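You operate a simulated robot arm through the tools that you are given. There is no shell and no other tool.

Carry out the task below with a simulated robot arm. There is one attempt and no reset: what you move stays moved.

## Task
Press the orange peel twice and set its cup on the blue tray.
Fine: leave the press slide out. Where these are worked on the way, their far stop is far enough and under half their travel is too little: press slide.
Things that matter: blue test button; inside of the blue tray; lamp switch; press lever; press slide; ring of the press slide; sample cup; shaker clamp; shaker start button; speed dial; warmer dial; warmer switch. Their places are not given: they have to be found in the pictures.

Only the result counts: the job must be done as asked and must still hold three seconds after the hand-in. Knocking over, shifting, dropping, spilling or breaking anything else fails it.

## Robot
A 7-joint arm with a two-finger parallel gripper, fixed in place. Base frame: the origin is at the foot of the arm, x ahead of it, y to its left, z up; the work surface is at about z = 0.004. Lengths are in m, angles in degrees, forces in N, time in s.
With the tool pointing down near the work surface it reaches from about 0.22 to 0.58 m from the base axis. Its first joint turns from -66.0 to 66.0 degrees. Payload 2.5 kg.
The tool frame sits at the grasp point between the pads (the TCP): z along the fingers, y along the line on which they close. The tips reach 0.023 m beyond it. Largest opening 0.094 m; finger width 0.038, thickness 0.01; the body of the gripper, 0.054 by 0.096 m, starts 0.039 m behind the TCP.
Orientation is that of the tool frame in the base frame, as a unit quaternion [w, x, y, z]. With the fingers straight down and closing along the base's y, the tool's x points along the base's -x, its y along +y and its z along -z.

## Interface
- The arm moves only by the tool step_arm. Its argument "commands" is a list of rows, each an object of numbers (a shift or turn left out is 0, a gripper value left out holds the last): "tx", "ty", "tz": the shift along the base's x, y, z in mm; "rx", "ry", "rz": the turn, a rotation vector about the base's x, y, z in degrees; "grip": the finger opening in mm, from 0 to 94. In form: [{"tx": .., "ty": .., "tz": .., "rx": .., "ry": .., "rz": .., "grip": ..}, ...]. A call has 1 to 20 rows; each row is the pose to reach, as a shift and turn from the pose commanded when the call began. A row lasts 0.2 s, in which the tool goes at most 0.05 m and 8.6 degrees; a call with a longer step from one row to the next is refused whole, and so is a gripper value outside its range. A pose out of reach is approached as far as the arm can. The call stops where the force on the tool passes 40 N (or 10 N more than at its start, if that is more) or the arm is blocked; 0.2 s more then pass. The fingers move at their own pace (about 0.108 m/s each) and stop on an object; they squeeze with about 34 N. The grip force told is the motor's: it shows also when the fingers shut on nothing. Time passes only in rows, and 0.2 s behind the last, so rows that repeat a pose let the fingers close. It gives the time, the measured TCP pose, the force on the tool (base axes), the opening and the grip force at its end, in the units of the frame above (readings bear some noise), with the torque about the TCP (base axes, N m) and any sound that the robot's microphone picked up.
- Cameras (640 x 400 px; columns grow to the right, rows downward): "scene" is fixed at [0.1253, -0.4107, 0.5451]; the picture's right is [0.80, -0.61, 0.00], its down [-0.35, -0.46, -0.82] and it looks along [0.50, 0.65, -0.58] (base axes); focal length 214 px, centre (320, 200). "wrist" rides on the gripper at [0.086, 0.016, -0.075] in the tool frame; the picture's right is [-0.18, 0.98, 0.00], its down [-0.58, -0.11, -0.81] and it looks along [-0.79, -0.15, 0.59] (tool axes); focal length 243 px, centre (320, 200).
- snapshot(camera): a new picture of that camera. The clock stands still meanwhile.
- point_at(camera, pixels): for up to 12 pixels [column, row] of the newest picture of that camera ("zoom" is the newest enlarged one), the place [x, y, z] in the base frame of the surface seen there, good to about 0.003 m. The clock stands still meanwhile.
- zoom(camera, box): a new picture of the part [left, top, right, bottom] of that camera's present view, enlarged. The clock stands still meanwhile.
- sign_off(): hands the job in; it is judged then, once.

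Leave the gripper open and the arm clear of the work at the hand-in unless told otherwise.

The tools are called after "Emit:" as name(argument=value, ...) on one line, values as JSON. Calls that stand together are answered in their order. step_arm: Moves the arm, as the interface text tells. Its arguments: {"type":"object","properties":{"commands":{"type":"array","items":{"type":"object","properties":{"tx":{"type":"number"},"ty":{"type":"number"},"tz":{"type":"number"},"rx":{"type":"number"},"ry":{"type":"number"},"rz":{"type":"number"},"grip":{"type":"number"}}}}},"required":["commands"]} The other tools are called the same way: snapshot (camera) takes a picture; point_at (camera, pixels) gives the place of the surface under pixels of a picture; zoom (camera, box) takes an enlarged picture of a part of a camera's view; sign_off () hands the job in.

At the start:

```text
time: 0.0
position: [0.3211, 0.0561, 0.4395]
tool_rot: [0.0, 0.001, 1.0, 0.0]
wrist_force: [-0.1, -0.4, -0.2]
wrist_torque: [0.03, 0.02, 0.02]
gripper_width: 0.094
gripper_force: 0.0
```

scene: 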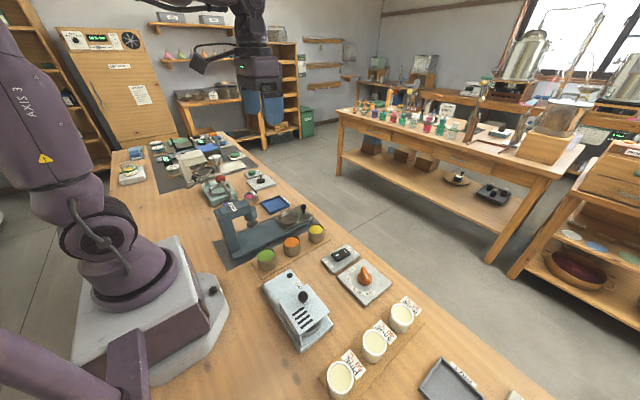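
wrist: 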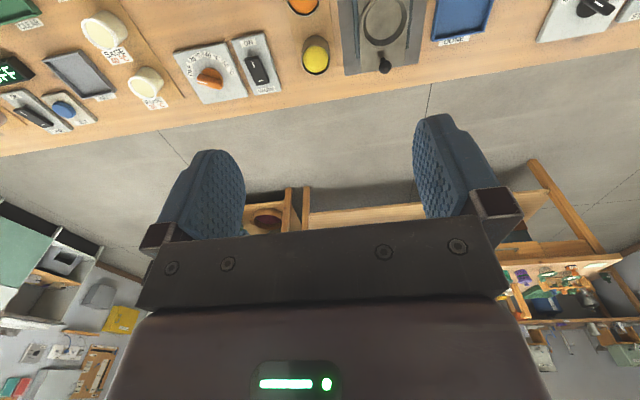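

I see a long bench with a press (blue-grey) in the middle, cups in front of it, and a blue tray behind. I will zoom in on the press area first.

Emit:
zoom(camera="scene", box=[200, 170, 360, 270])

Emit:
zoom(camera="scene", box=[240, 220, 440, 345])

Emit:
zoom(camera="scene", box=[100, 130, 300, 255])

Emit:
zoom(camera="scene", box=[300, 275, 500, 400])

Emit:
snapshot(camera="wrist")

```text
4.00 times, centred on (280, 220) of scene
```

zoom: 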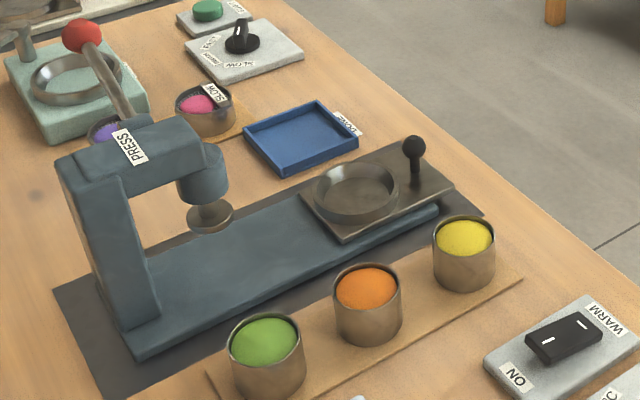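

```text
3.20 times, centred on (340, 282) of scene
```

zoom: 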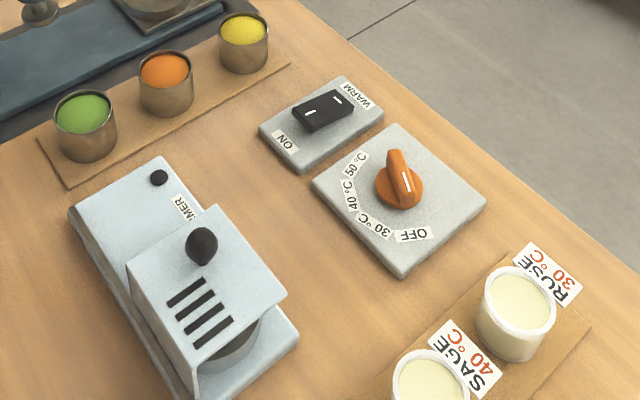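

```text
3.20 times, centred on (200, 192) of scene
```

zoom: 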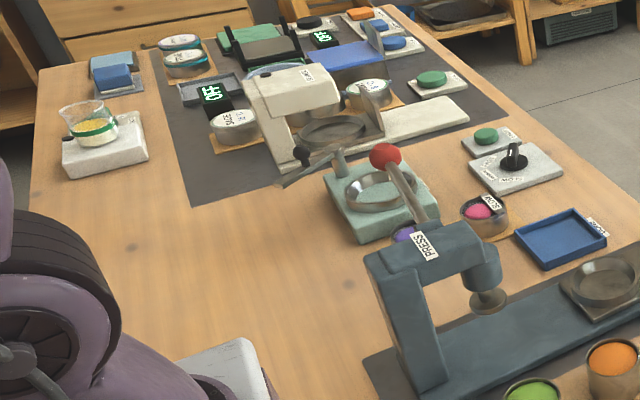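

```text
3.20 times, centred on (400, 338) of scene
```

zoom: 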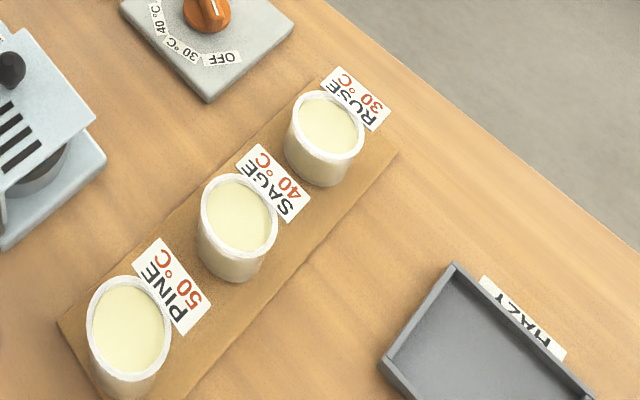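

```text
taken
```

wrist: 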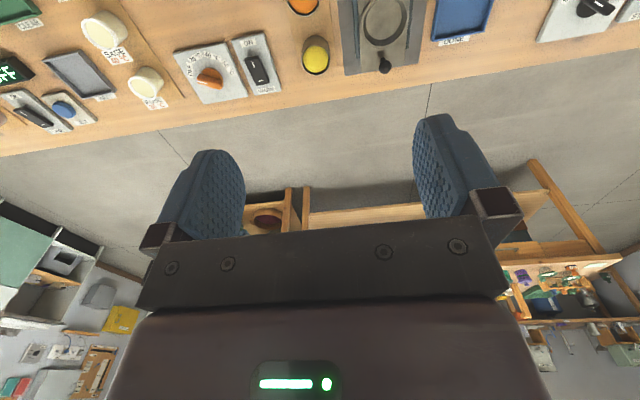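

The press has a slide with a ring pulled out at its far end, and a red-knobbed lever behind it. I take a picture of the scene and measure places of press, ring, knob, cups and tray.

Emit:
zoom(camera="scene", box=[200, 170, 360, 270])

```text
4.00 times, centred on (280, 220) of scene
```

zoom: 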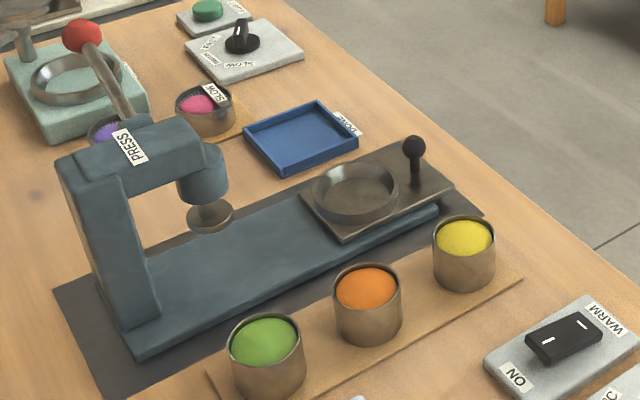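

Now measuring: red knob (83,36), lever shaft (105,80), lever lower end (125,115), press head (205,160), plunger (210,215), ring near rim (350,205), ring left (317,195), ring right (398,190), ring top (355,167), slide knob (413,147), orange cup centre (365,285), its rims.

Emit:
point_at(camera="zoom", pixels=[[83, 36], [105, 75], [123, 108], [205, 160], [210, 215], [355, 200], [318, 190], [397, 188], [356, 165], [413, 147], [366, 288], [300, 135]])

Emit:
point_at(camera="zoom", pixels=[[336, 290], [401, 290], [366, 264], [366, 313], [366, 340], [464, 238], [265, 340], [310, 215], [345, 238], [450, 188], [415, 180], [440, 208]])

Emit:
point_at(camera="zoom", pixels=[[247, 140], [318, 104], [355, 142], [284, 172], [60, 290], [110, 390], [480, 215], [140, 345], [95, 185], [130, 145], [205, 105], [108, 130]])

```text
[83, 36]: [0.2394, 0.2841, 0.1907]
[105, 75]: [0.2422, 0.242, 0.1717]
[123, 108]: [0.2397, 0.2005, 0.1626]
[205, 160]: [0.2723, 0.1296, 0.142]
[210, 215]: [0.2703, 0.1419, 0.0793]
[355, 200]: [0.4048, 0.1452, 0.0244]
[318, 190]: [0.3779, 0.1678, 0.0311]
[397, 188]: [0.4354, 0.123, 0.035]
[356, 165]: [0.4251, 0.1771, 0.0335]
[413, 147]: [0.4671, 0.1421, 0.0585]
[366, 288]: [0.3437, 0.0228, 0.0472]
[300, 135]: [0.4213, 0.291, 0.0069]
```

```text
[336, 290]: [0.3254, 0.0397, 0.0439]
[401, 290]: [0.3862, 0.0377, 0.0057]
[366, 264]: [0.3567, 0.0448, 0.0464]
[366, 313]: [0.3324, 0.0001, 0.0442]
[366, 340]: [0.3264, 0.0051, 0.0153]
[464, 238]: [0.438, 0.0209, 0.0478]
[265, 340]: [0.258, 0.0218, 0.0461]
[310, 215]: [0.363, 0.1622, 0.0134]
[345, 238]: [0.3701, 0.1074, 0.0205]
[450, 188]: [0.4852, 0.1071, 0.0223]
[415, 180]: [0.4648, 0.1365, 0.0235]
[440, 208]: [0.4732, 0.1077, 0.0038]
```

```text
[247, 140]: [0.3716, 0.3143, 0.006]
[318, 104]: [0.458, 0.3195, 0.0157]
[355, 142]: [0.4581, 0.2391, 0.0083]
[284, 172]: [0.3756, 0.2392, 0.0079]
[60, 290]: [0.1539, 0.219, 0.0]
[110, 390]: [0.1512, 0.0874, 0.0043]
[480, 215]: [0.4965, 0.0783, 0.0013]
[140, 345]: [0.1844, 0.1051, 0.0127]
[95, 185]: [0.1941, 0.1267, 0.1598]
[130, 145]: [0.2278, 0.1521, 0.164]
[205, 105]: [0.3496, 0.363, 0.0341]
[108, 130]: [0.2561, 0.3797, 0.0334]
```

I have rough places: ring centre about (0.407, 0.147), slide knob (0.467, 0.142), lever knob (0.239, 0.284, 0.191), orange cup (0.344, 0.022). Now I zoom closer on the press head and lever, and on the cups and ring to learn edges.

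Emit:
zoom(camera="scene", box=[196, 165, 276, 215])

Emit:
point_at(camera="zoom", pixels=[[195, 88], [235, 170], [275, 225], [285, 260], [180, 240], [465, 235], [500, 260], [440, 270], [490, 330], [485, 375], [420, 410], [385, 320]])

Emit:
zoom(camera="scene", box=[268, 195, 332, 235])

```text
8.00 times, centred on (236, 190) of scene
```

zoom: 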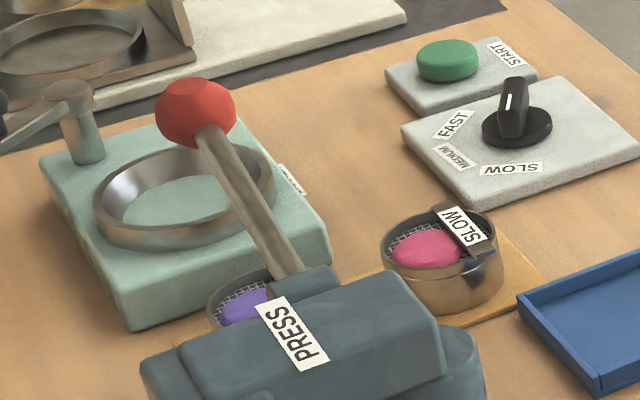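

```text
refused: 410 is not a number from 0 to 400
```

```text
10.00 times, centred on (300, 215) of scene
```

zoom: 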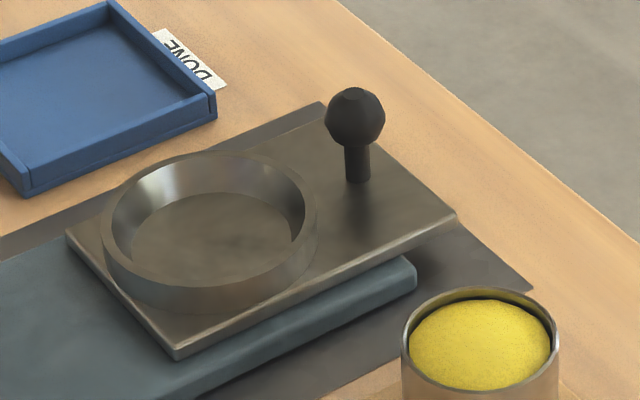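

Measuring on this latest 10x zoom: ring rim points, slide corners, slide knob, tray edge.

Emit:
point_at(camera="zoom", pixels=[[108, 225], [312, 200], [215, 156], [190, 288], [210, 225], [175, 350], [455, 215], [320, 105], [70, 235], [355, 115], [358, 170], [355, 90]])

Emit:
point_at(camera="zoom", pixels=[[480, 340], [410, 260], [530, 288], [300, 370], [30, 190], [215, 115], [100, 8], [90, 110], [145, 180], [280, 180], [150, 255], [270, 260]])

```text
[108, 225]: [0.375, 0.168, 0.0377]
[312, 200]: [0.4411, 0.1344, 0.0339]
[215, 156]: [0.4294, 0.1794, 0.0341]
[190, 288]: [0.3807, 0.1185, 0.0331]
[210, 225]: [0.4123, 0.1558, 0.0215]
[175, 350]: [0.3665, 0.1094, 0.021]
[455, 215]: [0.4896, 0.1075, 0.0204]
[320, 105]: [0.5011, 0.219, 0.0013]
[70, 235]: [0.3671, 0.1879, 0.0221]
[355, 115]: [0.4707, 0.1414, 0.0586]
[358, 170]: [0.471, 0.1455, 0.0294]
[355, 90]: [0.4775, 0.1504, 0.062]
```

```text
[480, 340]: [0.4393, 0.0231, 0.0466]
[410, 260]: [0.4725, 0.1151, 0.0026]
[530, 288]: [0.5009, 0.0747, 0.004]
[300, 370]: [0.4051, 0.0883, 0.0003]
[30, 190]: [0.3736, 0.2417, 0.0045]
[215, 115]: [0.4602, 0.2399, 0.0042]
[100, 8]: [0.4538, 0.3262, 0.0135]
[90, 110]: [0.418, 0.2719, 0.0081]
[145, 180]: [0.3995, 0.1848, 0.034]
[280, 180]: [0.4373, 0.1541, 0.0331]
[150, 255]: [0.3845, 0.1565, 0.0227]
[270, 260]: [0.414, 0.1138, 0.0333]
```

Slide plate spans x 0.367–0.490, y 0.108–0.188; ring centre ≈ (0.407, 0.148). Now the press head: re-zoom and measure its edges and the lever.

Emit:
zoom(camera="scene", box=[204, 170, 284, 220])

Emit:
point_at(camera="zoom", pixels=[[130, 70], [175, 160], [215, 215], [225, 240], [110, 300], [330, 235], [375, 320], [365, 275], [415, 290], [410, 320], [340, 330], [380, 360]])

```text
8.00 times, centred on (244, 195) of scene
```

zoom: 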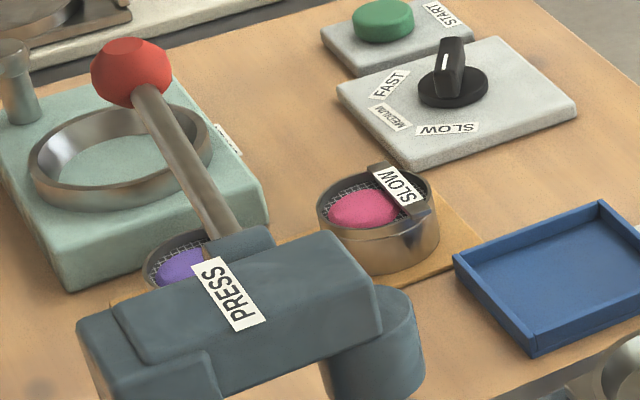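

```text
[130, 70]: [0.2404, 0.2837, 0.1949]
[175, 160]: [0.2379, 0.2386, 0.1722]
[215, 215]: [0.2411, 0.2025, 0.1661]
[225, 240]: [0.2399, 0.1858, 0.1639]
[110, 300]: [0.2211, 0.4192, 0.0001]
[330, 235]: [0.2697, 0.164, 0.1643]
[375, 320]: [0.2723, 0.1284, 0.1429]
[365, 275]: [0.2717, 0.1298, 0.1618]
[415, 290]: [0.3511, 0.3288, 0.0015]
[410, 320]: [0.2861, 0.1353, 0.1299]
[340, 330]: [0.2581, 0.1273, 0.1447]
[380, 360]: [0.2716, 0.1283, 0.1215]
```

Head beam top z≈0.164, plunger cylinder near (0.27, 0.148). Let me look at the gripper itself in the scene view near (240,70) to see whether the camera sticks out.

Emit:
zoom(camera="scene", box=[170, 0, 330, 100])

Emit:
point_at(camera="zoom", pixels=[[110, 250], [85, 235], [200, 180], [345, 270], [365, 380], [470, 380], [420, 460], [310, 100]])

```text
4.00 times, centred on (250, 50) of scene
```

zoom: 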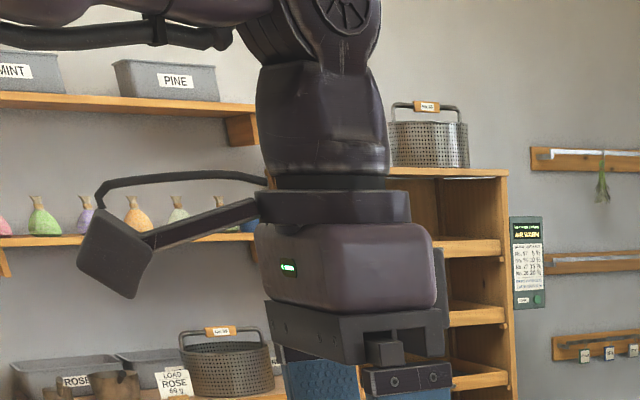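

```text
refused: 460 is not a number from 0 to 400
```

The camera is a box sticking out on the tool's +x side (now toward the base), so I want it away from the press. With the arm high, I try turning the tool about z in steps (+80° first), and read whether the pose is reached.

Emit:
step_arm(commands=[{"rz": 8}, {"rz": 16}, {"rz": 24}, {"rz": 32}, {"rz": 40}, {"rz": 48}, {"rz": 56}, {"rz": 64}, {"rz": 72}, {"rz": 80}, {"rz": 80}])

```text
time: 2.4
position: [0.3215, 0.0541, 0.4401]
tool_rot: [0.0, -0.643, 0.766, 0.0]
wrist_force: [-0.9, -0.3, 0.1]
wrist_torque: [-0.01, 0.02, 0.0]
gripper_width: 0.094
gripper_force: 0.0
```

+80° was reached. I continue by another 80°.

Emit:
step_arm(commands=[{"rz": 8}, {"rz": 16}, {"rz": 24}, {"rz": 32}, {"rz": 40}, {"rz": 48}, {"rz": 56}, {"rz": 64}, {"rz": 72}, {"rz": 80}, {"rz": 80}])

Emit:
snapshot(camera="wrist")

Emit:
snapshot(camera="scene")

```text
time: 4.8
position: [0.3218, 0.0553, 0.4401]
tool_rot: [0.0, 0.985, -0.172, 0.001]
wrist_force: [0.4, 0.5, 0.5]
wrist_torque: [0.0, -0.03, -0.03]
gripper_width: 0.0941
gripper_force: 0.1
```

```text
taken
```

wrist: 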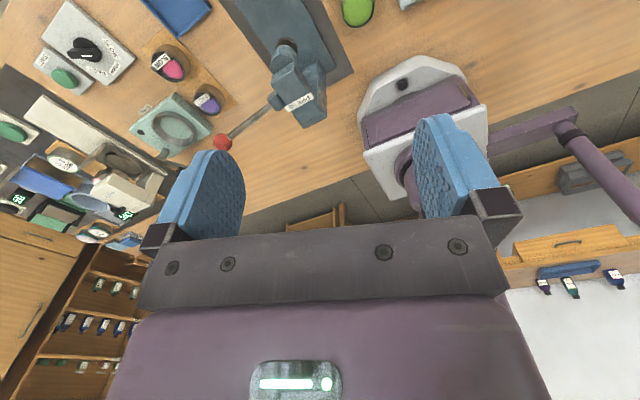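

```text
taken
```

scene: 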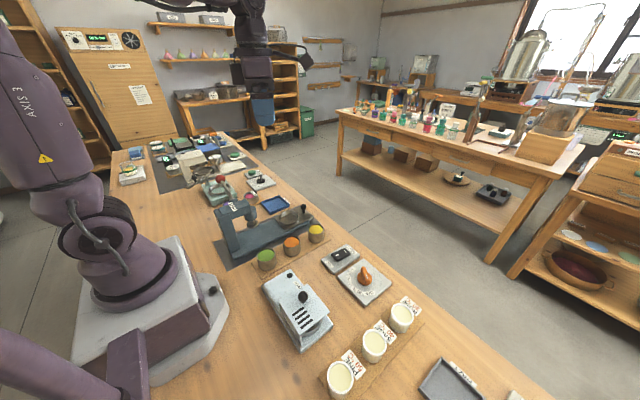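

160° reached as well. I turn the last 20° so the camera looks back toward the base, then shift to (0.43, 0.15) to look at the press from the front.

Emit:
step_arm(commands=[{"rz": 7, "tx": 20, "ty": 20}, {"rz": 14, "tx": 50, "ty": 50}, {"rz": 20, "tx": 80, "ty": 80, "tz": -20}, {"rz": 20, "tx": 110, "ty": 95, "tz": -50}, {"rz": 20, "tx": 110, "ty": 95, "tz": -80}, {"rz": 20, "tx": 110, "ty": 95, "tz": -80}])

Emit:
snapshot(camera="wrist")

```text
time: 6.2
position: [0.4313, 0.1491, 0.3601]
tool_rot: [0.0, 1.0, 0.0, 0.0]
wrist_force: [-0.5, -0.3, -0.8]
wrist_torque: [0.03, -0.03, -0.02]
gripper_width: 0.0942
gripper_force: 0.0
```

```text
taken
```

wrist: 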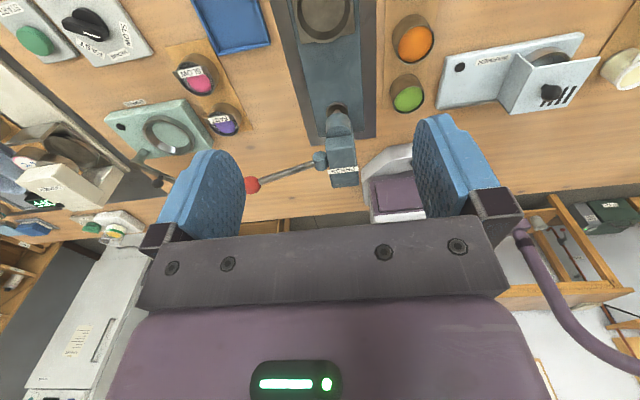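

At pose (0.431, 0.149, 0.360), turned 180°. I see the press from the front: lever from bracket at (320,158) to red knob at (252,185). I zoom there and measure.

Emit:
zoom(camera="wrist", box=[230, 90, 390, 190])

Emit:
point_at(camera="zoom", pixels=[[85, 375], [150, 350], [240, 310], [330, 295], [360, 280], [430, 50], [420, 150], [470, 250], [480, 320], [560, 100], [240, 60], [430, 100]])

Emit:
zoom(camera="wrist", box=[110, 40, 270, 140])

Emit:
zoom(camera="wrist", box=[270, 0, 450, 112])

```text
4.00 times, centred on (310, 140) of wrist
```

zoom: 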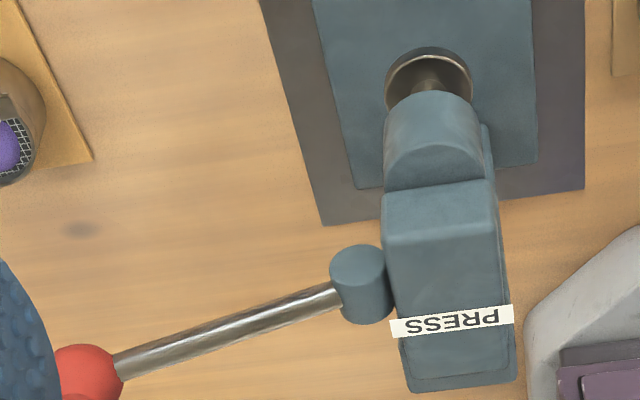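

```text
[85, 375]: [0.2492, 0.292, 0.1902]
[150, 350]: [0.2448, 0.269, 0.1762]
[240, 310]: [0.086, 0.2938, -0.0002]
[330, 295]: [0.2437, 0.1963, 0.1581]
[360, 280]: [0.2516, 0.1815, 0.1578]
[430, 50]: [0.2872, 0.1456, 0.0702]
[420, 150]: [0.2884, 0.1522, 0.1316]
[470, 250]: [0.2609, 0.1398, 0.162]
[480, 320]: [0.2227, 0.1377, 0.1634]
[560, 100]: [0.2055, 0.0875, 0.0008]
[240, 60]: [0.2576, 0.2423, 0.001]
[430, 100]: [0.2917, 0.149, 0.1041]
```

```text
4.00 times, centred on (190, 90) of wrist
```

zoom: 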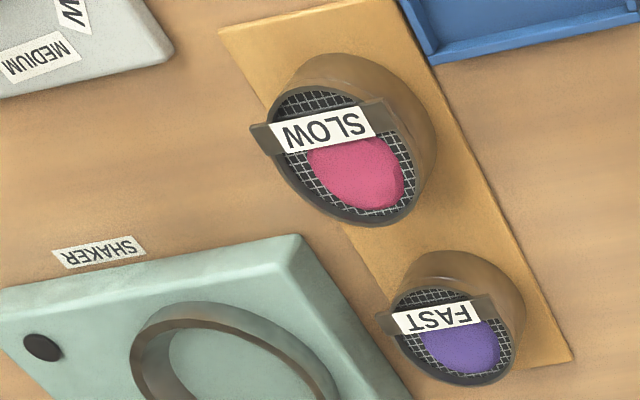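

```text
3.56 times, centred on (360, 56) of wrist
```

zoom: 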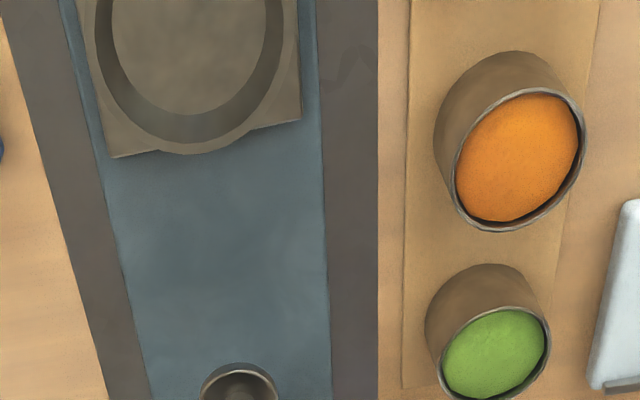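

The lever's hub is a cylinder lying along x, so the knob swings down in the y–z plane. Now measuring the orange cup rim (near (515,155) of this zoom), green cup, and ring from this newest zoom.

Emit:
point_at(camera="zoom", pixels=[[456, 180], [583, 140], [540, 90], [495, 228], [515, 160], [450, 130], [500, 55], [420, 240], [495, 350], [190, 145], [110, 30], [275, 30]])

Emit:
zoom(camera="wrist", box=[110, 40, 270, 140])

Emit:
point_at(camera="zoom", pixels=[[360, 175], [455, 345], [330, 120], [440, 315], [240, 360], [560, 360], [225, 30], [510, 40], [290, 240], [40, 345], [340, 55], [430, 160]])

```text
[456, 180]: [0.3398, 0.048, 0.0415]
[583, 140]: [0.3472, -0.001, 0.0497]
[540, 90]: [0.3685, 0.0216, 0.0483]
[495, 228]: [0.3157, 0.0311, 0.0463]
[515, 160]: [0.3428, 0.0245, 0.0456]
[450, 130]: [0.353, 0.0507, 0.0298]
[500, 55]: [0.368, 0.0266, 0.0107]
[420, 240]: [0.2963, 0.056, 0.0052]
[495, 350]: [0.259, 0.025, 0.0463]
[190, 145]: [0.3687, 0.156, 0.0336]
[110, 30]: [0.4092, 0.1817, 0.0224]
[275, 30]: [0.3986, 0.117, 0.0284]
```

```text
4.00 times, centred on (190, 90) of wrist
```

zoom: 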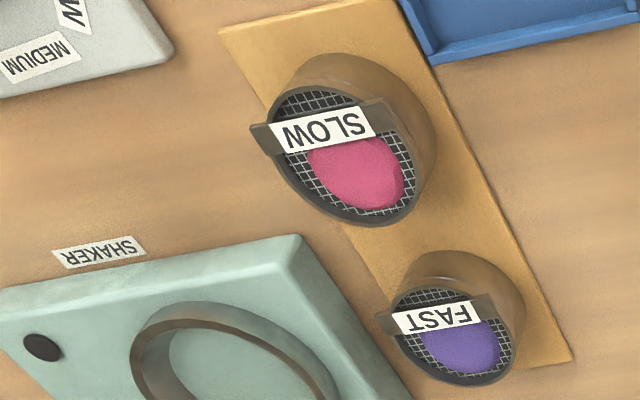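

```text
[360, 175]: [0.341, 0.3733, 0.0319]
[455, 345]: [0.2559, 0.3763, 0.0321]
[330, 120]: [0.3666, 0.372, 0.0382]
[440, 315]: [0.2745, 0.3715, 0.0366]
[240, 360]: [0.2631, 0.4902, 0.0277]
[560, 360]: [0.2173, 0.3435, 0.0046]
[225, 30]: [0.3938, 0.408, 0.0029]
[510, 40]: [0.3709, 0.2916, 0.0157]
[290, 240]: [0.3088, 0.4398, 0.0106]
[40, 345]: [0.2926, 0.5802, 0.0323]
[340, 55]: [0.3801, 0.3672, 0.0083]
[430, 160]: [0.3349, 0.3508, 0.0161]
```

Orange cup: rim centre ≈ (0.343, 0.0235), top z≈0.048, diameter ≈0.052. Tray inside ≈ x 0.375–0.457, y 0.24–0.318. I check the warmer device's nearest edge (wrist px (440,105), (455,55)) before descending beside it.

Emit:
point_at(camera="wrist", pixels=[[442, 103], [447, 60], [520, 45], [500, 95], [580, 36], [412, 45], [408, 97], [250, 183], [232, 25], [265, 45]])

```text
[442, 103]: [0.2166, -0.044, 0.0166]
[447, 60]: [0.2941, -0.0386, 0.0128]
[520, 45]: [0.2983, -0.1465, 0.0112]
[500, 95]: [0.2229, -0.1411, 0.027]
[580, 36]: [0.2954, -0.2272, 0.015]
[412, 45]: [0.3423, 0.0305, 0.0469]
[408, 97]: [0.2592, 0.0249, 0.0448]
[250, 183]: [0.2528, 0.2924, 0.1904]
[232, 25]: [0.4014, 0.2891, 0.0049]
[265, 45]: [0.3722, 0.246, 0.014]
```

The warmer is clear (edge at y≈−0.04, x≤0.295). I move high above the orange cup, set opening to 76 mm, then descend to z=0.12 first.

Emit:
step_arm(commands=[{"tx": -30, "ty": -35, "tz": -10, "grip": 76}, {"tx": -60, "ty": -75, "tz": -30}, {"tx": -80, "ty": -110, "tz": -60}, {"tx": -88.3, "ty": -125.6, "tz": -100}, {"tx": -88.3, "ty": -125.6, "tz": -145}, {"tx": -88.3, "ty": -125.6, "tz": -190}, {"tx": -88.3, "ty": -125.6, "tz": -225}, {"tx": -88.3, "ty": -125.6, "tz": -240}, {"tx": -88.3, "ty": -125.6, "tz": -240}])

Emit:
snapshot(camera="wrist")

Emit:
zoom(camera="scene", box=[220, 180, 380, 280])

```text
refused: row 2 steps farther than a row can; nothing moved
```

```text
taken
```

wrist: 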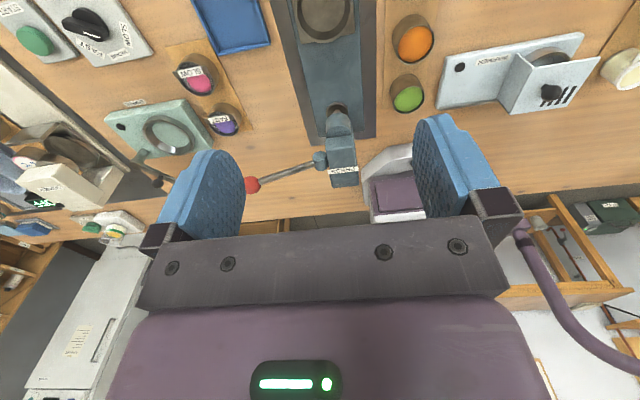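

```text
4.00 times, centred on (300, 230) of scene
```

zoom: 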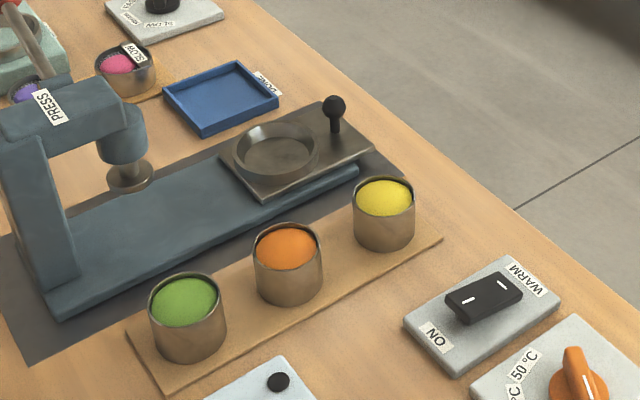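

One row was too long, so nothing moved. I resend with shorter rows to hover above the orange cup at z≈0.12.

Emit:
step_arm(commands=[{"tx": -20, "ty": -28, "tz": -10, "grip": 76}, {"tx": -42, "ty": -60, "tz": -30}, {"tx": -62, "ty": -88, "tz": -55}, {"tx": -80, "ty": -112, "tz": -85}, {"tx": -88.3, "ty": -125.6, "tz": -120}, {"tx": -88.3, "ty": -125.6, "tz": -160}, {"tx": -88.3, "ty": -125.6, "tz": -200}, {"tx": -88.3, "ty": -125.6, "tz": -230}, {"tx": -88.3, "ty": -125.6, "tz": -240}, {"tx": -88.3, "ty": -125.6, "tz": -240}])

Emit:
snapshot(camera="wrist")

Emit:
zoom(camera="scene", box=[220, 180, 380, 280])

```text
time: 8.4
position: [0.342, 0.0238, 0.121]
tool_rot: [0.0, 1.0, 0.0, 0.0]
wrist_force: [-0.3, -0.1, 0.2]
wrist_torque: [-0.03, -0.04, 0.01]
gripper_width: 0.0762
gripper_force: 0.0
```

```text
taken
```

wrist: 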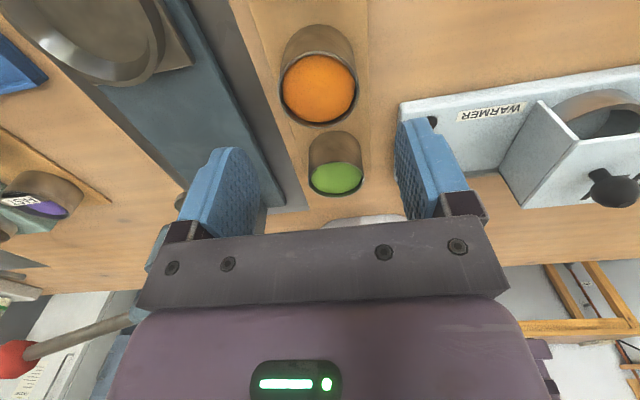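

```text
4.00 times, centred on (300, 230) of scene
```

zoom: 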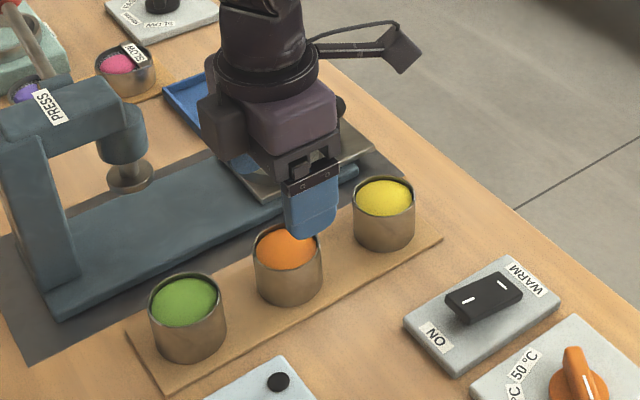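

Hovering at (0.342, 0.024, 0.121). The orange cup is seen at (318,88). I refine its centre from this near view.

Emit:
zoom(camera="wrist", box=[270, 15, 370, 135])

Emit:
point_at(camera="wrist", pixels=[[281, 88], [357, 88], [318, 53], [318, 123], [318, 90], [290, 60], [346, 60], [290, 115], [346, 115], [318, 30]])

```text
3.33 times, centred on (320, 75) of wrist
```

zoom: 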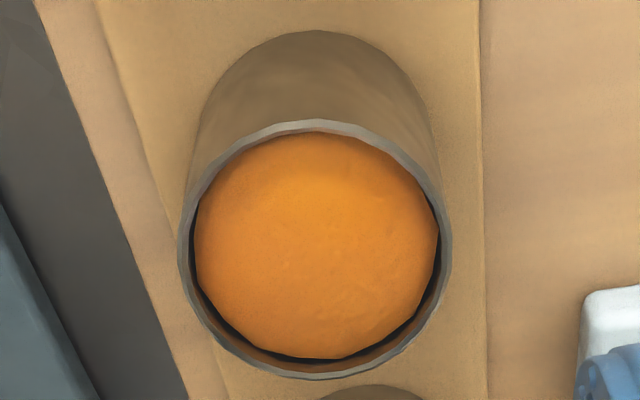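

```text
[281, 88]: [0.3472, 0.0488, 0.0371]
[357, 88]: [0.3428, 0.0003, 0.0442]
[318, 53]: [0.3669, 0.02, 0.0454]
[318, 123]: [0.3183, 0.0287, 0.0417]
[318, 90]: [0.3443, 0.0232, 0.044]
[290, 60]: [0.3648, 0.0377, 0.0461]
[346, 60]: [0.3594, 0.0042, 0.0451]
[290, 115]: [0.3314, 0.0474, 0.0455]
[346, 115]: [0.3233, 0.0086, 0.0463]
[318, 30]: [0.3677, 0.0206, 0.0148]
```

Cup centre ≈ (0.3426, 0.0243), rim z≈0.046. The tool is aligned to within a millimetre. I descend straight to TCP z≈0.045 (tips ≈0.022, above the board).

Emit:
step_arm(commands=[{"tz": -20}, {"tz": -40}, {"tz": -58}, {"tz": -68, "tx": 0.5, "ty": 0.4}, {"tz": -76, "tx": 0.5, "ty": 0.4}, {"tz": -76, "tx": 0.5, "ty": 0.4}])

Emit:
snapshot(camera="wrist")

Emit:
zoom(camera="scene", box=[220, 180, 380, 280])

```text
time: 9.8
position: [0.3434, 0.024, 0.0446]
tool_rot: [-0.001, 1.0, 0.0, 0.0]
wrist_force: [-0.2, 0.6, 0.2]
wrist_torque: [0.02, -0.02, 0.03]
gripper_width: 0.0761
gripper_force: 0.1
```

```text
taken
```

wrist: 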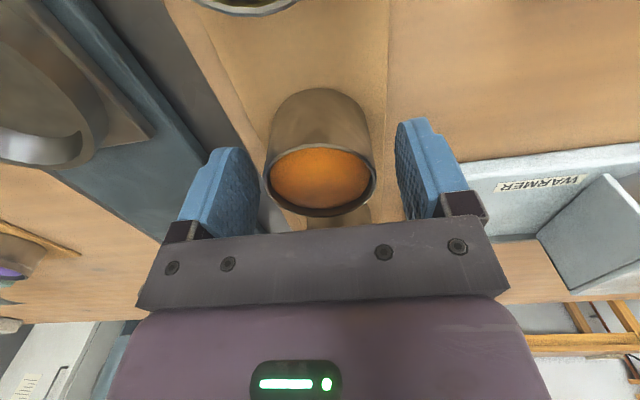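

```text
4.00 times, centred on (300, 230) of scene
```

zoom: 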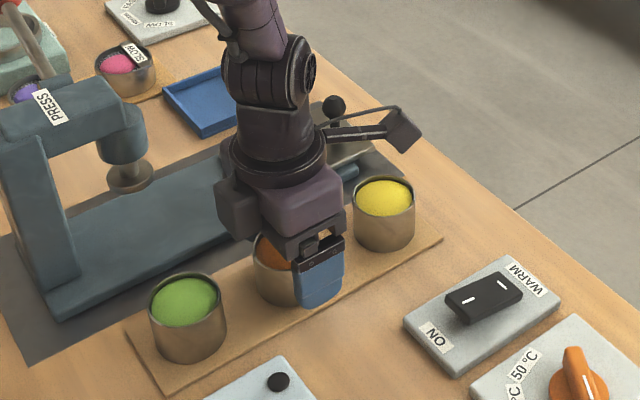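

The cup sits between the fingers. I close the gripper on it and let it settle.

Emit:
step_arm(commands=[{"grip": 60}, {"grip": 50}, {"grip": 42}, {"grip": 42}])

```text
time: 10.8
position: [0.344, 0.0242, 0.0443]
tool_rot: [-0.001, 1.0, -0.001, 0.0]
wrist_force: [-0.7, -0.4, 0.5]
wrist_torque: [0.01, 0.01, 0.02]
gripper_width: 0.0535
gripper_force: 34.5
```

Gripped at 53.5 mm with 34.5 N. I lift gently by 80 mm and look.

Emit:
step_arm(commands=[{"tz": 8}, {"tz": 22}, {"tz": 40}, {"tz": 60}, {"tz": 75}, {"tz": 80}, {"tz": 80}])

Emit:
snapshot(camera="wrist")

Emit:
zoom(camera="scene", box=[220, 150, 380, 250])

```text
time: 12.4
position: [0.3441, 0.0244, 0.1245]
tool_rot: [0.0, 1.0, 0.0, 0.001]
wrist_force: [-0.2, -0.4, -0.1]
wrist_torque: [-0.02, 0.0, 0.03]
gripper_width: 0.0421
gripper_force: 0.0
```

```text
taken
```

wrist: 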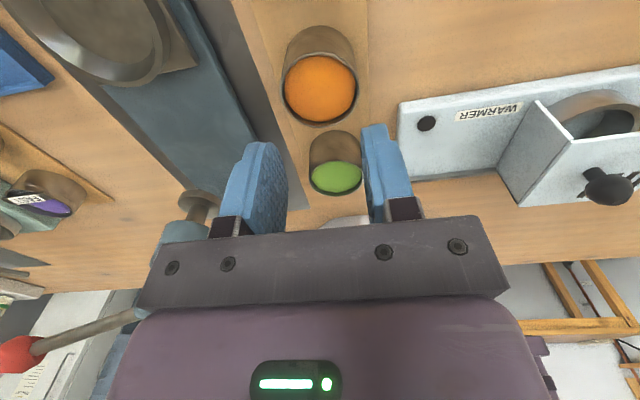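

```text
4.00 times, centred on (300, 200) of scene
```

zoom: 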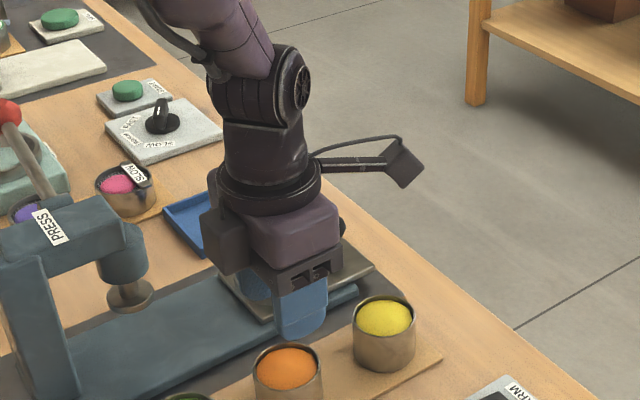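

The opening now reads 42 mm with no force: the fingers slipped off the cup, which stays on the board at px (318,88). I look closely at the cup and the fingers to see its state and why it slipped.

Emit:
zoom(camera="wrist", box=[240, 15, 400, 135])

Emit:
zoom(camera="scene", box=[250, 190, 346, 250])

Emit:
point_at(camera="wrist", pixels=[[283, 88], [356, 88], [320, 54], [320, 123], [320, 90], [290, 62], [348, 62], [320, 32]])

```text
3.33 times, centred on (320, 75) of wrist
```

zoom: 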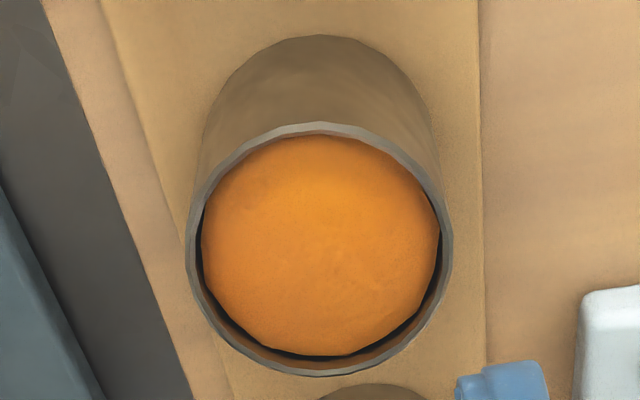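

```text
6.67 times, centred on (298, 220) of scene
```

zoom: 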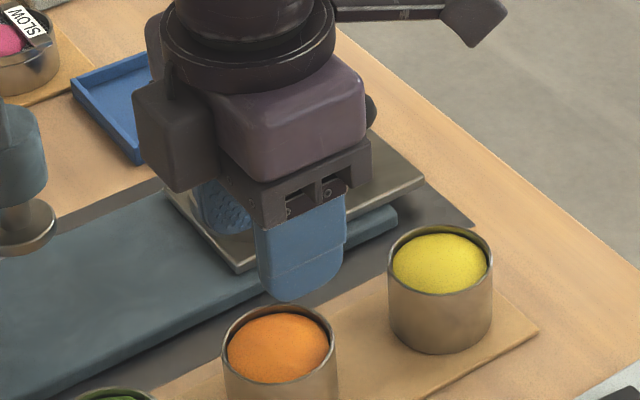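

```text
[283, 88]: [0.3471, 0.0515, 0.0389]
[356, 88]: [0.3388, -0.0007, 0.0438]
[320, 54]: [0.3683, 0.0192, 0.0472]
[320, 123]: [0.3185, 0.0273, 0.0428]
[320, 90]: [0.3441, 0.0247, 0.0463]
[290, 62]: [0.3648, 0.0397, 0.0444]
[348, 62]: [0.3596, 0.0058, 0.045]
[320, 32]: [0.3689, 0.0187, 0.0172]
```

The cup is unmoved at (0.343, 0.0245). I'll retry deeper: open to 76, descend to TCP z≈0.034 (tips ≈0.011, board at ≈0.006), close fully, then lift in small steps to check hold.

Emit:
step_arm(commands=[{"grip": 76}, {"grip": 76}, {"tz": -25, "tx": -1}, {"tz": -50, "tx": -1}, {"tz": -70, "tx": -1}, {"tz": -82, "tx": -1}, {"tz": -90.5, "tx": -1}, {"tz": -90.5, "tx": -1}, {"tz": -90.5, "tx": -1, "grip": 56}, {"tz": -90.5, "tx": -1, "grip": 20}, {"tz": -90.5, "tx": -1, "grip": 20}, {"tz": -90.5, "tx": -1, "grip": 20}])

Emit:
snapshot(camera="wrist")

```text
time: 15.0
position: [0.342, 0.0247, 0.0342]
tool_rot: [0.0, 1.0, 0.001, 0.001]
wrist_force: [0.3, 0.1, 0.2]
wrist_torque: [0.01, -0.03, 0.03]
gripper_width: 0.0537
gripper_force: 34.0
```

```text
taken
```

wrist: 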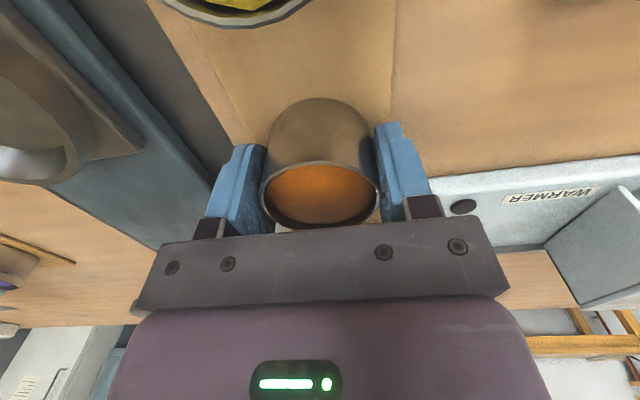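

Gripped at 53.7 mm, 34 N, deeper. I lift just 6 mm slowly and read.

Emit:
step_arm(commands=[{"tz": 1}, {"tz": 2}, {"tz": 4}, {"tz": 6}])

Emit:
snapshot(camera="wrist")

```text
time: 16.0
position: [0.343, 0.0252, 0.0406]
tool_rot: [0.0, 1.0, 0.0, 0.0]
wrist_force: [0.2, 0.0, -0.7]
wrist_torque: [0.0, 0.01, -0.02]
gripper_width: 0.0532
gripper_force: 34.1
```

```text
taken
```

wrist: 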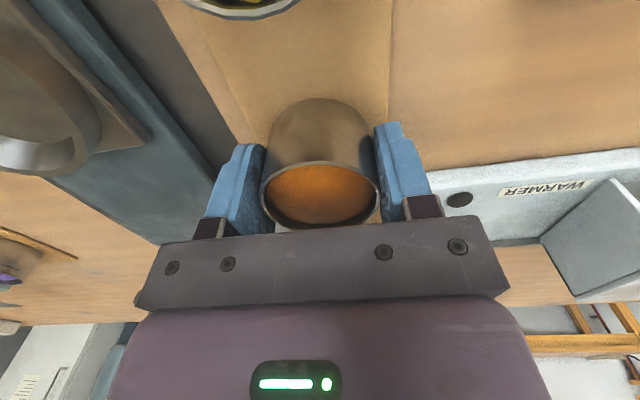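

The cup came up with the fingers this time (it keeps its place between them in the picture). To keep the fingertips above the 12 mm-high ring later, I prefer a slightly higher grip: I set the cup back down, open, raise 5 mm, re-grip and test a gentle small lift.

Emit:
step_arm(commands=[{"tz": -3}, {"tz": -6}, {"tz": -6}, {"tz": -6, "grip": 60}, {"tz": -6, "grip": 66}, {"tz": -3, "grip": 66}, {"tz": -1, "grip": 66}, {"tz": -1, "grip": 20}, {"tz": -1, "grip": 20}, {"tz": -1, "grip": 20}, {"tz": 0, "grip": 20}, {"tz": 2, "grip": 20}, {"tz": 4, "grip": 20}, {"tz": 6, "grip": 20}])

Emit:
snapshot(camera="wrist")

```text
time: 19.0
position: [0.3435, 0.0243, 0.0447]
tool_rot: [0.0, 1.0, 0.0, 0.0]
wrist_force: [0.6, 0.6, -2.0]
wrist_torque: [-0.01, 0.0, 0.02]
gripper_width: 0.0535
gripper_force: 34.2
```

```text
taken
```

wrist: 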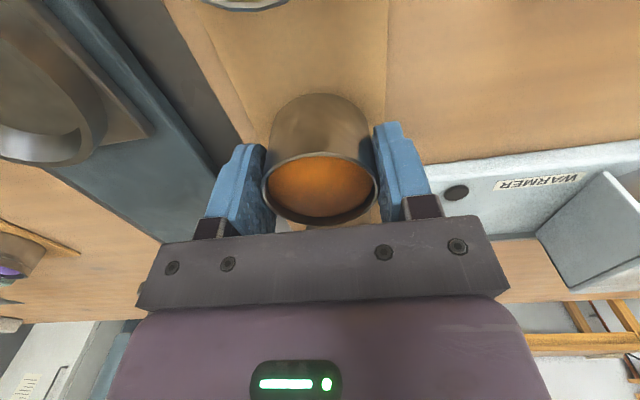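

The force reads −2 N in z and grip is still 34 N. I check from the scene camera whether the cup is hanging off the board, and let a few rows pass.

Emit:
step_arm(commands=[{"tz": 0}, {"tz": 0}])

Emit:
zoom(camera="scene", box=[250, 210, 346, 270])

Emit:
snapshot(camera="wrist")

```text
time: 19.6
position: [0.3424, 0.0247, 0.0452]
tool_rot: [0.0, 1.0, 0.001, 0.0]
wrist_force: [0.6, -0.5, -0.2]
wrist_torque: [-0.01, -0.01, 0.01]
gripper_width: 0.0533
gripper_force: 33.8
```

```text
6.67 times, centred on (298, 240) of scene
```

zoom: 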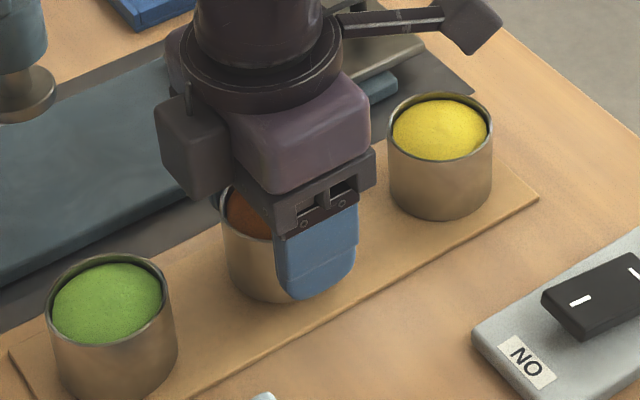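

```text
taken
```

wrist: 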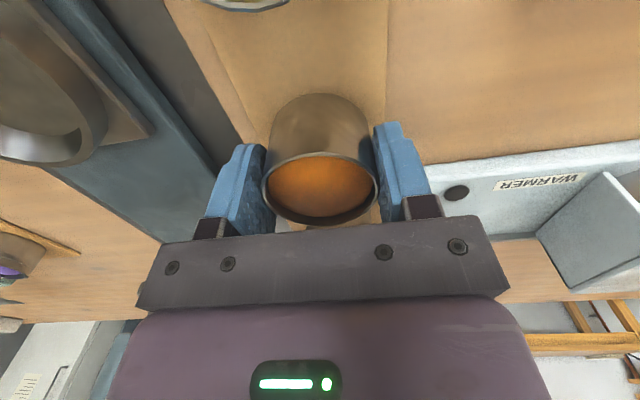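

The rim is at rows 152–222, between the two earlier reference positions, so the cup is held ≈5 mm off the board. I lift another 30 mm gently and check that it stays.

Emit:
step_arm(commands=[{"tz": 2}, {"tz": 5}, {"tz": 9}, {"tz": 14}, {"tz": 20}, {"tz": 26}, {"tz": 30}, {"tz": 30}])

Emit:
snapshot(camera="wrist")

```text
time: 21.4
position: [0.3418, 0.0244, 0.0755]
tool_rot: [0.0, 1.0, 0.0, 0.0]
wrist_force: [-0.7, -0.1, -1.9]
wrist_torque: [0.0, -0.01, -0.02]
gripper_width: 0.0531
gripper_force: 34.1
```

```text
taken
```

wrist: 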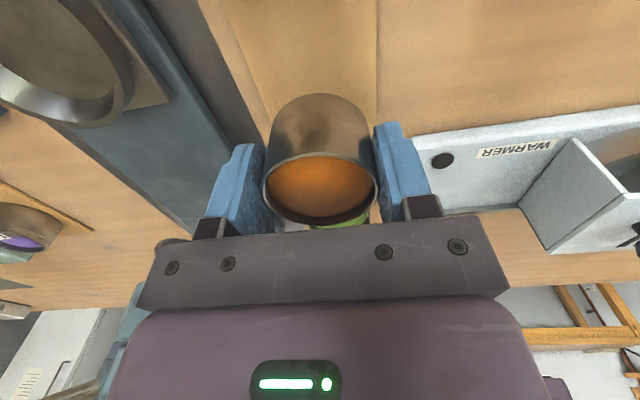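

The cup is firmly held (rim at the same rows, −1.9 N weight). I move it gently up and over above the ring at (0.406, 0.148), TCP z≈0.13.

Emit:
step_arm(commands=[{"tz": 8}, {"tz": 20}, {"tz": 35, "ty": 5}, {"tz": 48, "ty": 15, "tx": 5}, {"tz": 55, "ty": 30, "tx": 12}, {"tz": 55, "ty": 48, "tx": 22}, {"tz": 55, "ty": 66, "tx": 33}, {"tz": 55, "ty": 84, "tx": 44}, {"tz": 55, "ty": 100, "tx": 54}, {"tz": 55, "ty": 112, "tx": 60}, {"tz": 55, "ty": 120, "tx": 63}, {"tz": 55, "ty": 123.6, "tx": 64}, {"tz": 55, "ty": 123.6, "tx": 64}])

Emit:
snapshot(camera="wrist")

Emit:
zoom(camera="scene", box=[230, 160, 358, 240])

```text
time: 24.2
position: [0.4056, 0.1479, 0.1309]
tool_rot: [0.0, 1.0, 0.0, 0.0]
wrist_force: [-0.1, 0.7, -1.5]
wrist_torque: [0.0, 0.04, 0.01]
gripper_width: 0.053
gripper_force: 34.3
```

```text
taken
```

wrist: 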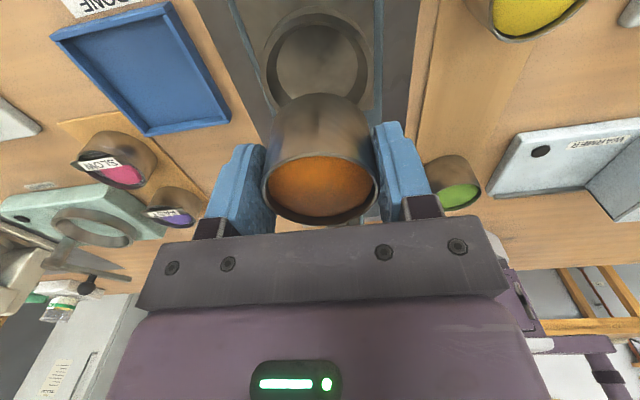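

```text
5.00 times, centred on (294, 200) of scene
```

zoom: 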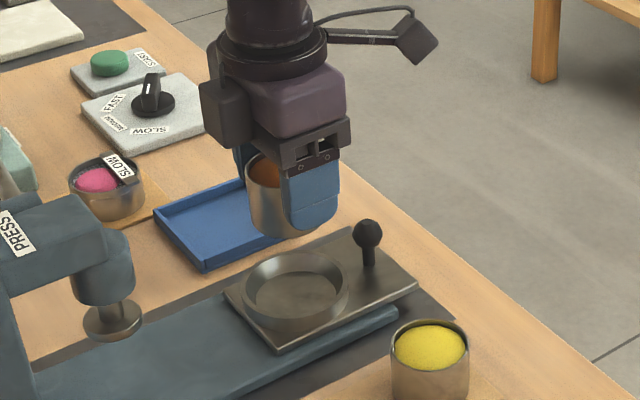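

The ring shows at wrist px (318,60) past the held cup. I measure its rim edges from both views.

Emit:
point_at(camera="wrist", pixels=[[264, 55], [371, 50], [318, 14], [280, 25], [357, 25], [270, 80], [366, 80], [318, 60], [264, 8], [380, 8]])

Emit:
point_at(camera="zoom", pixels=[[244, 295], [346, 285], [295, 255], [293, 318], [258, 268], [330, 262], [262, 313], [325, 308], [294, 290], [281, 348], [415, 280], [368, 232]])

```text
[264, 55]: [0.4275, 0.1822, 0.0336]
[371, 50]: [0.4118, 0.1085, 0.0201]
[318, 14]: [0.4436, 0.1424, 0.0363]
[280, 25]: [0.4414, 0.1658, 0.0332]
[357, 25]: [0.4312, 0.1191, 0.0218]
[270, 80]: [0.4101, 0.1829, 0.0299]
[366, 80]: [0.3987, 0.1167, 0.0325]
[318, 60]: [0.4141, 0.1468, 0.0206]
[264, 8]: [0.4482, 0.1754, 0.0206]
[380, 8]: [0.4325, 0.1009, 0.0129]
```

```text
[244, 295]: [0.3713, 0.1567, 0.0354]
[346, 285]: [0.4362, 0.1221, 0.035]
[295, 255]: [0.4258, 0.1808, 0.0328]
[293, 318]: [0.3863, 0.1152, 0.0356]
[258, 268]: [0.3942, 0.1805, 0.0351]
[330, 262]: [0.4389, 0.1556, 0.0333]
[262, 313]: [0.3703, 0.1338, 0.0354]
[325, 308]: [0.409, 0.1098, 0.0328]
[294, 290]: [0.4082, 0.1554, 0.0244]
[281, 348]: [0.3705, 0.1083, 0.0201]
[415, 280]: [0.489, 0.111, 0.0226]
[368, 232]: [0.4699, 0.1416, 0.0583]
```

Ring centre ≈ (0.407, 0.148), matching the tool within 1–2 mm. I descend gently to TCP z≈0.066 (cup bottom ≈ 10 mm above the plate, inside the ring) and check.

Emit:
step_arm(commands=[{"tz": -6, "tx": 1}, {"tz": -16, "tx": 1}, {"tz": -28, "tx": 1}, {"tz": -40, "tx": 1}, {"tz": -51, "tx": 1}, {"tz": -59, "tx": 1}, {"tz": -65, "tx": 1}, {"tz": -65, "tx": 1}])

Emit:
snapshot(camera="wrist")

Emit:
zoom(camera="scene", box=[240, 180, 336, 240])

```text
time: 26.0
position: [0.4081, 0.1485, 0.0666]
tool_rot: [0.001, 1.0, 0.0, 0.001]
wrist_force: [0.0, -0.4, -0.3]
wrist_torque: [-0.03, 0.0, 0.0]
gripper_width: 0.0532
gripper_force: 34.0
```

```text
taken
```

wrist: 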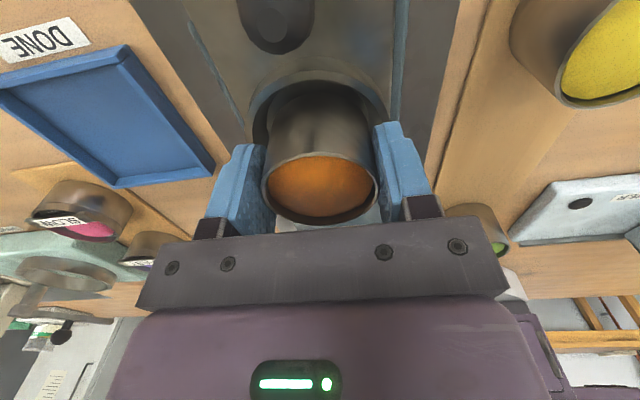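

```text
6.67 times, centred on (288, 210) of scene
```

zoom: 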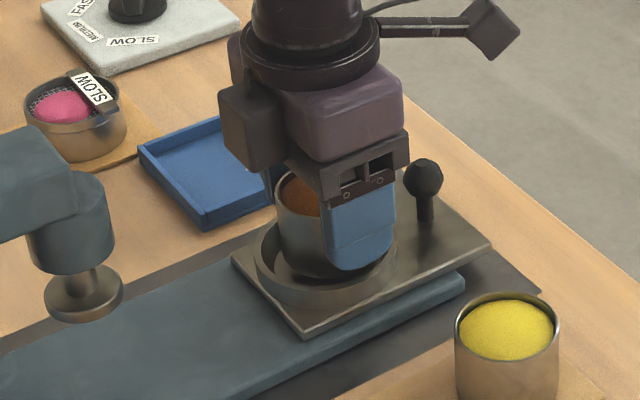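

The cup is inside the ring, well centred. I lower slowly toward TCP z≈0.058, watching for contact force.

Emit:
step_arm(commands=[{"tz": -2}, {"tz": -4}, {"tz": -5.5}, {"tz": -7}, {"tz": -8}, {"tz": -8}])

Emit:
zoom(camera="scene", box=[256, 190, 320, 230])

```text
time: 27.4
position: [0.4072, 0.1486, 0.0568]
tool_rot: [0.0, 1.0, 0.0, 0.0]
wrist_force: [0.0, -0.3, -1.0]
wrist_torque: [0.0, 0.0, -0.02]
gripper_width: 0.0533
gripper_force: 34.2
```

```text
10.00 times, centred on (288, 210) of scene
```

zoom: 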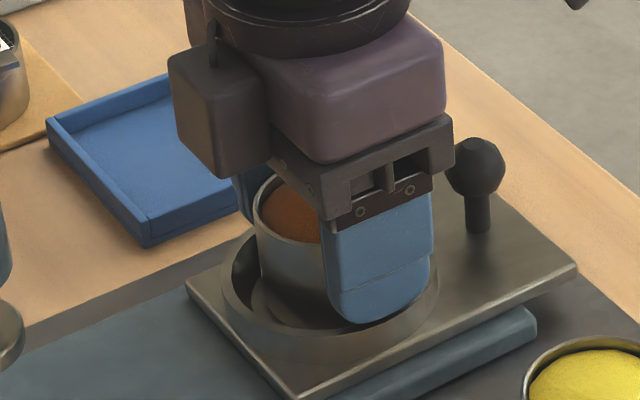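

No contact yet (only the cup's weight). I go down 0.5 mm at a time for 2 mm more.

Emit:
step_arm(commands=[{"tz": -0.5}, {"tz": -1}, {"tz": -1}])

Emit:
step_arm(commands=[{"tz": -0.5}, {"tz": -1}, {"tz": -1}])

```text
time: 28.2
position: [0.4059, 0.148, 0.0565]
tool_rot: [0.0, 1.0, 0.0, -0.001]
wrist_force: [-5.2, -4.3, 12.0]
wrist_torque: [0.35, 0.13, 0.23]
gripper_width: 0.0533
gripper_force: 33.8
```

```text
time: 28.8
position: [0.4072, 0.1472, 0.0587]
tool_rot: [0.0, 1.0, 0.001, -0.001]
wrist_force: [-2.5, -1.9, 5.4]
wrist_torque: [0.19, 0.03, 0.1]
gripper_width: 0.0532
gripper_force: 34.1
stopped in row 3: the force on the tool passed its limit at 43 N (the readings are from after the stop); the commanded pose is now the measured one
```

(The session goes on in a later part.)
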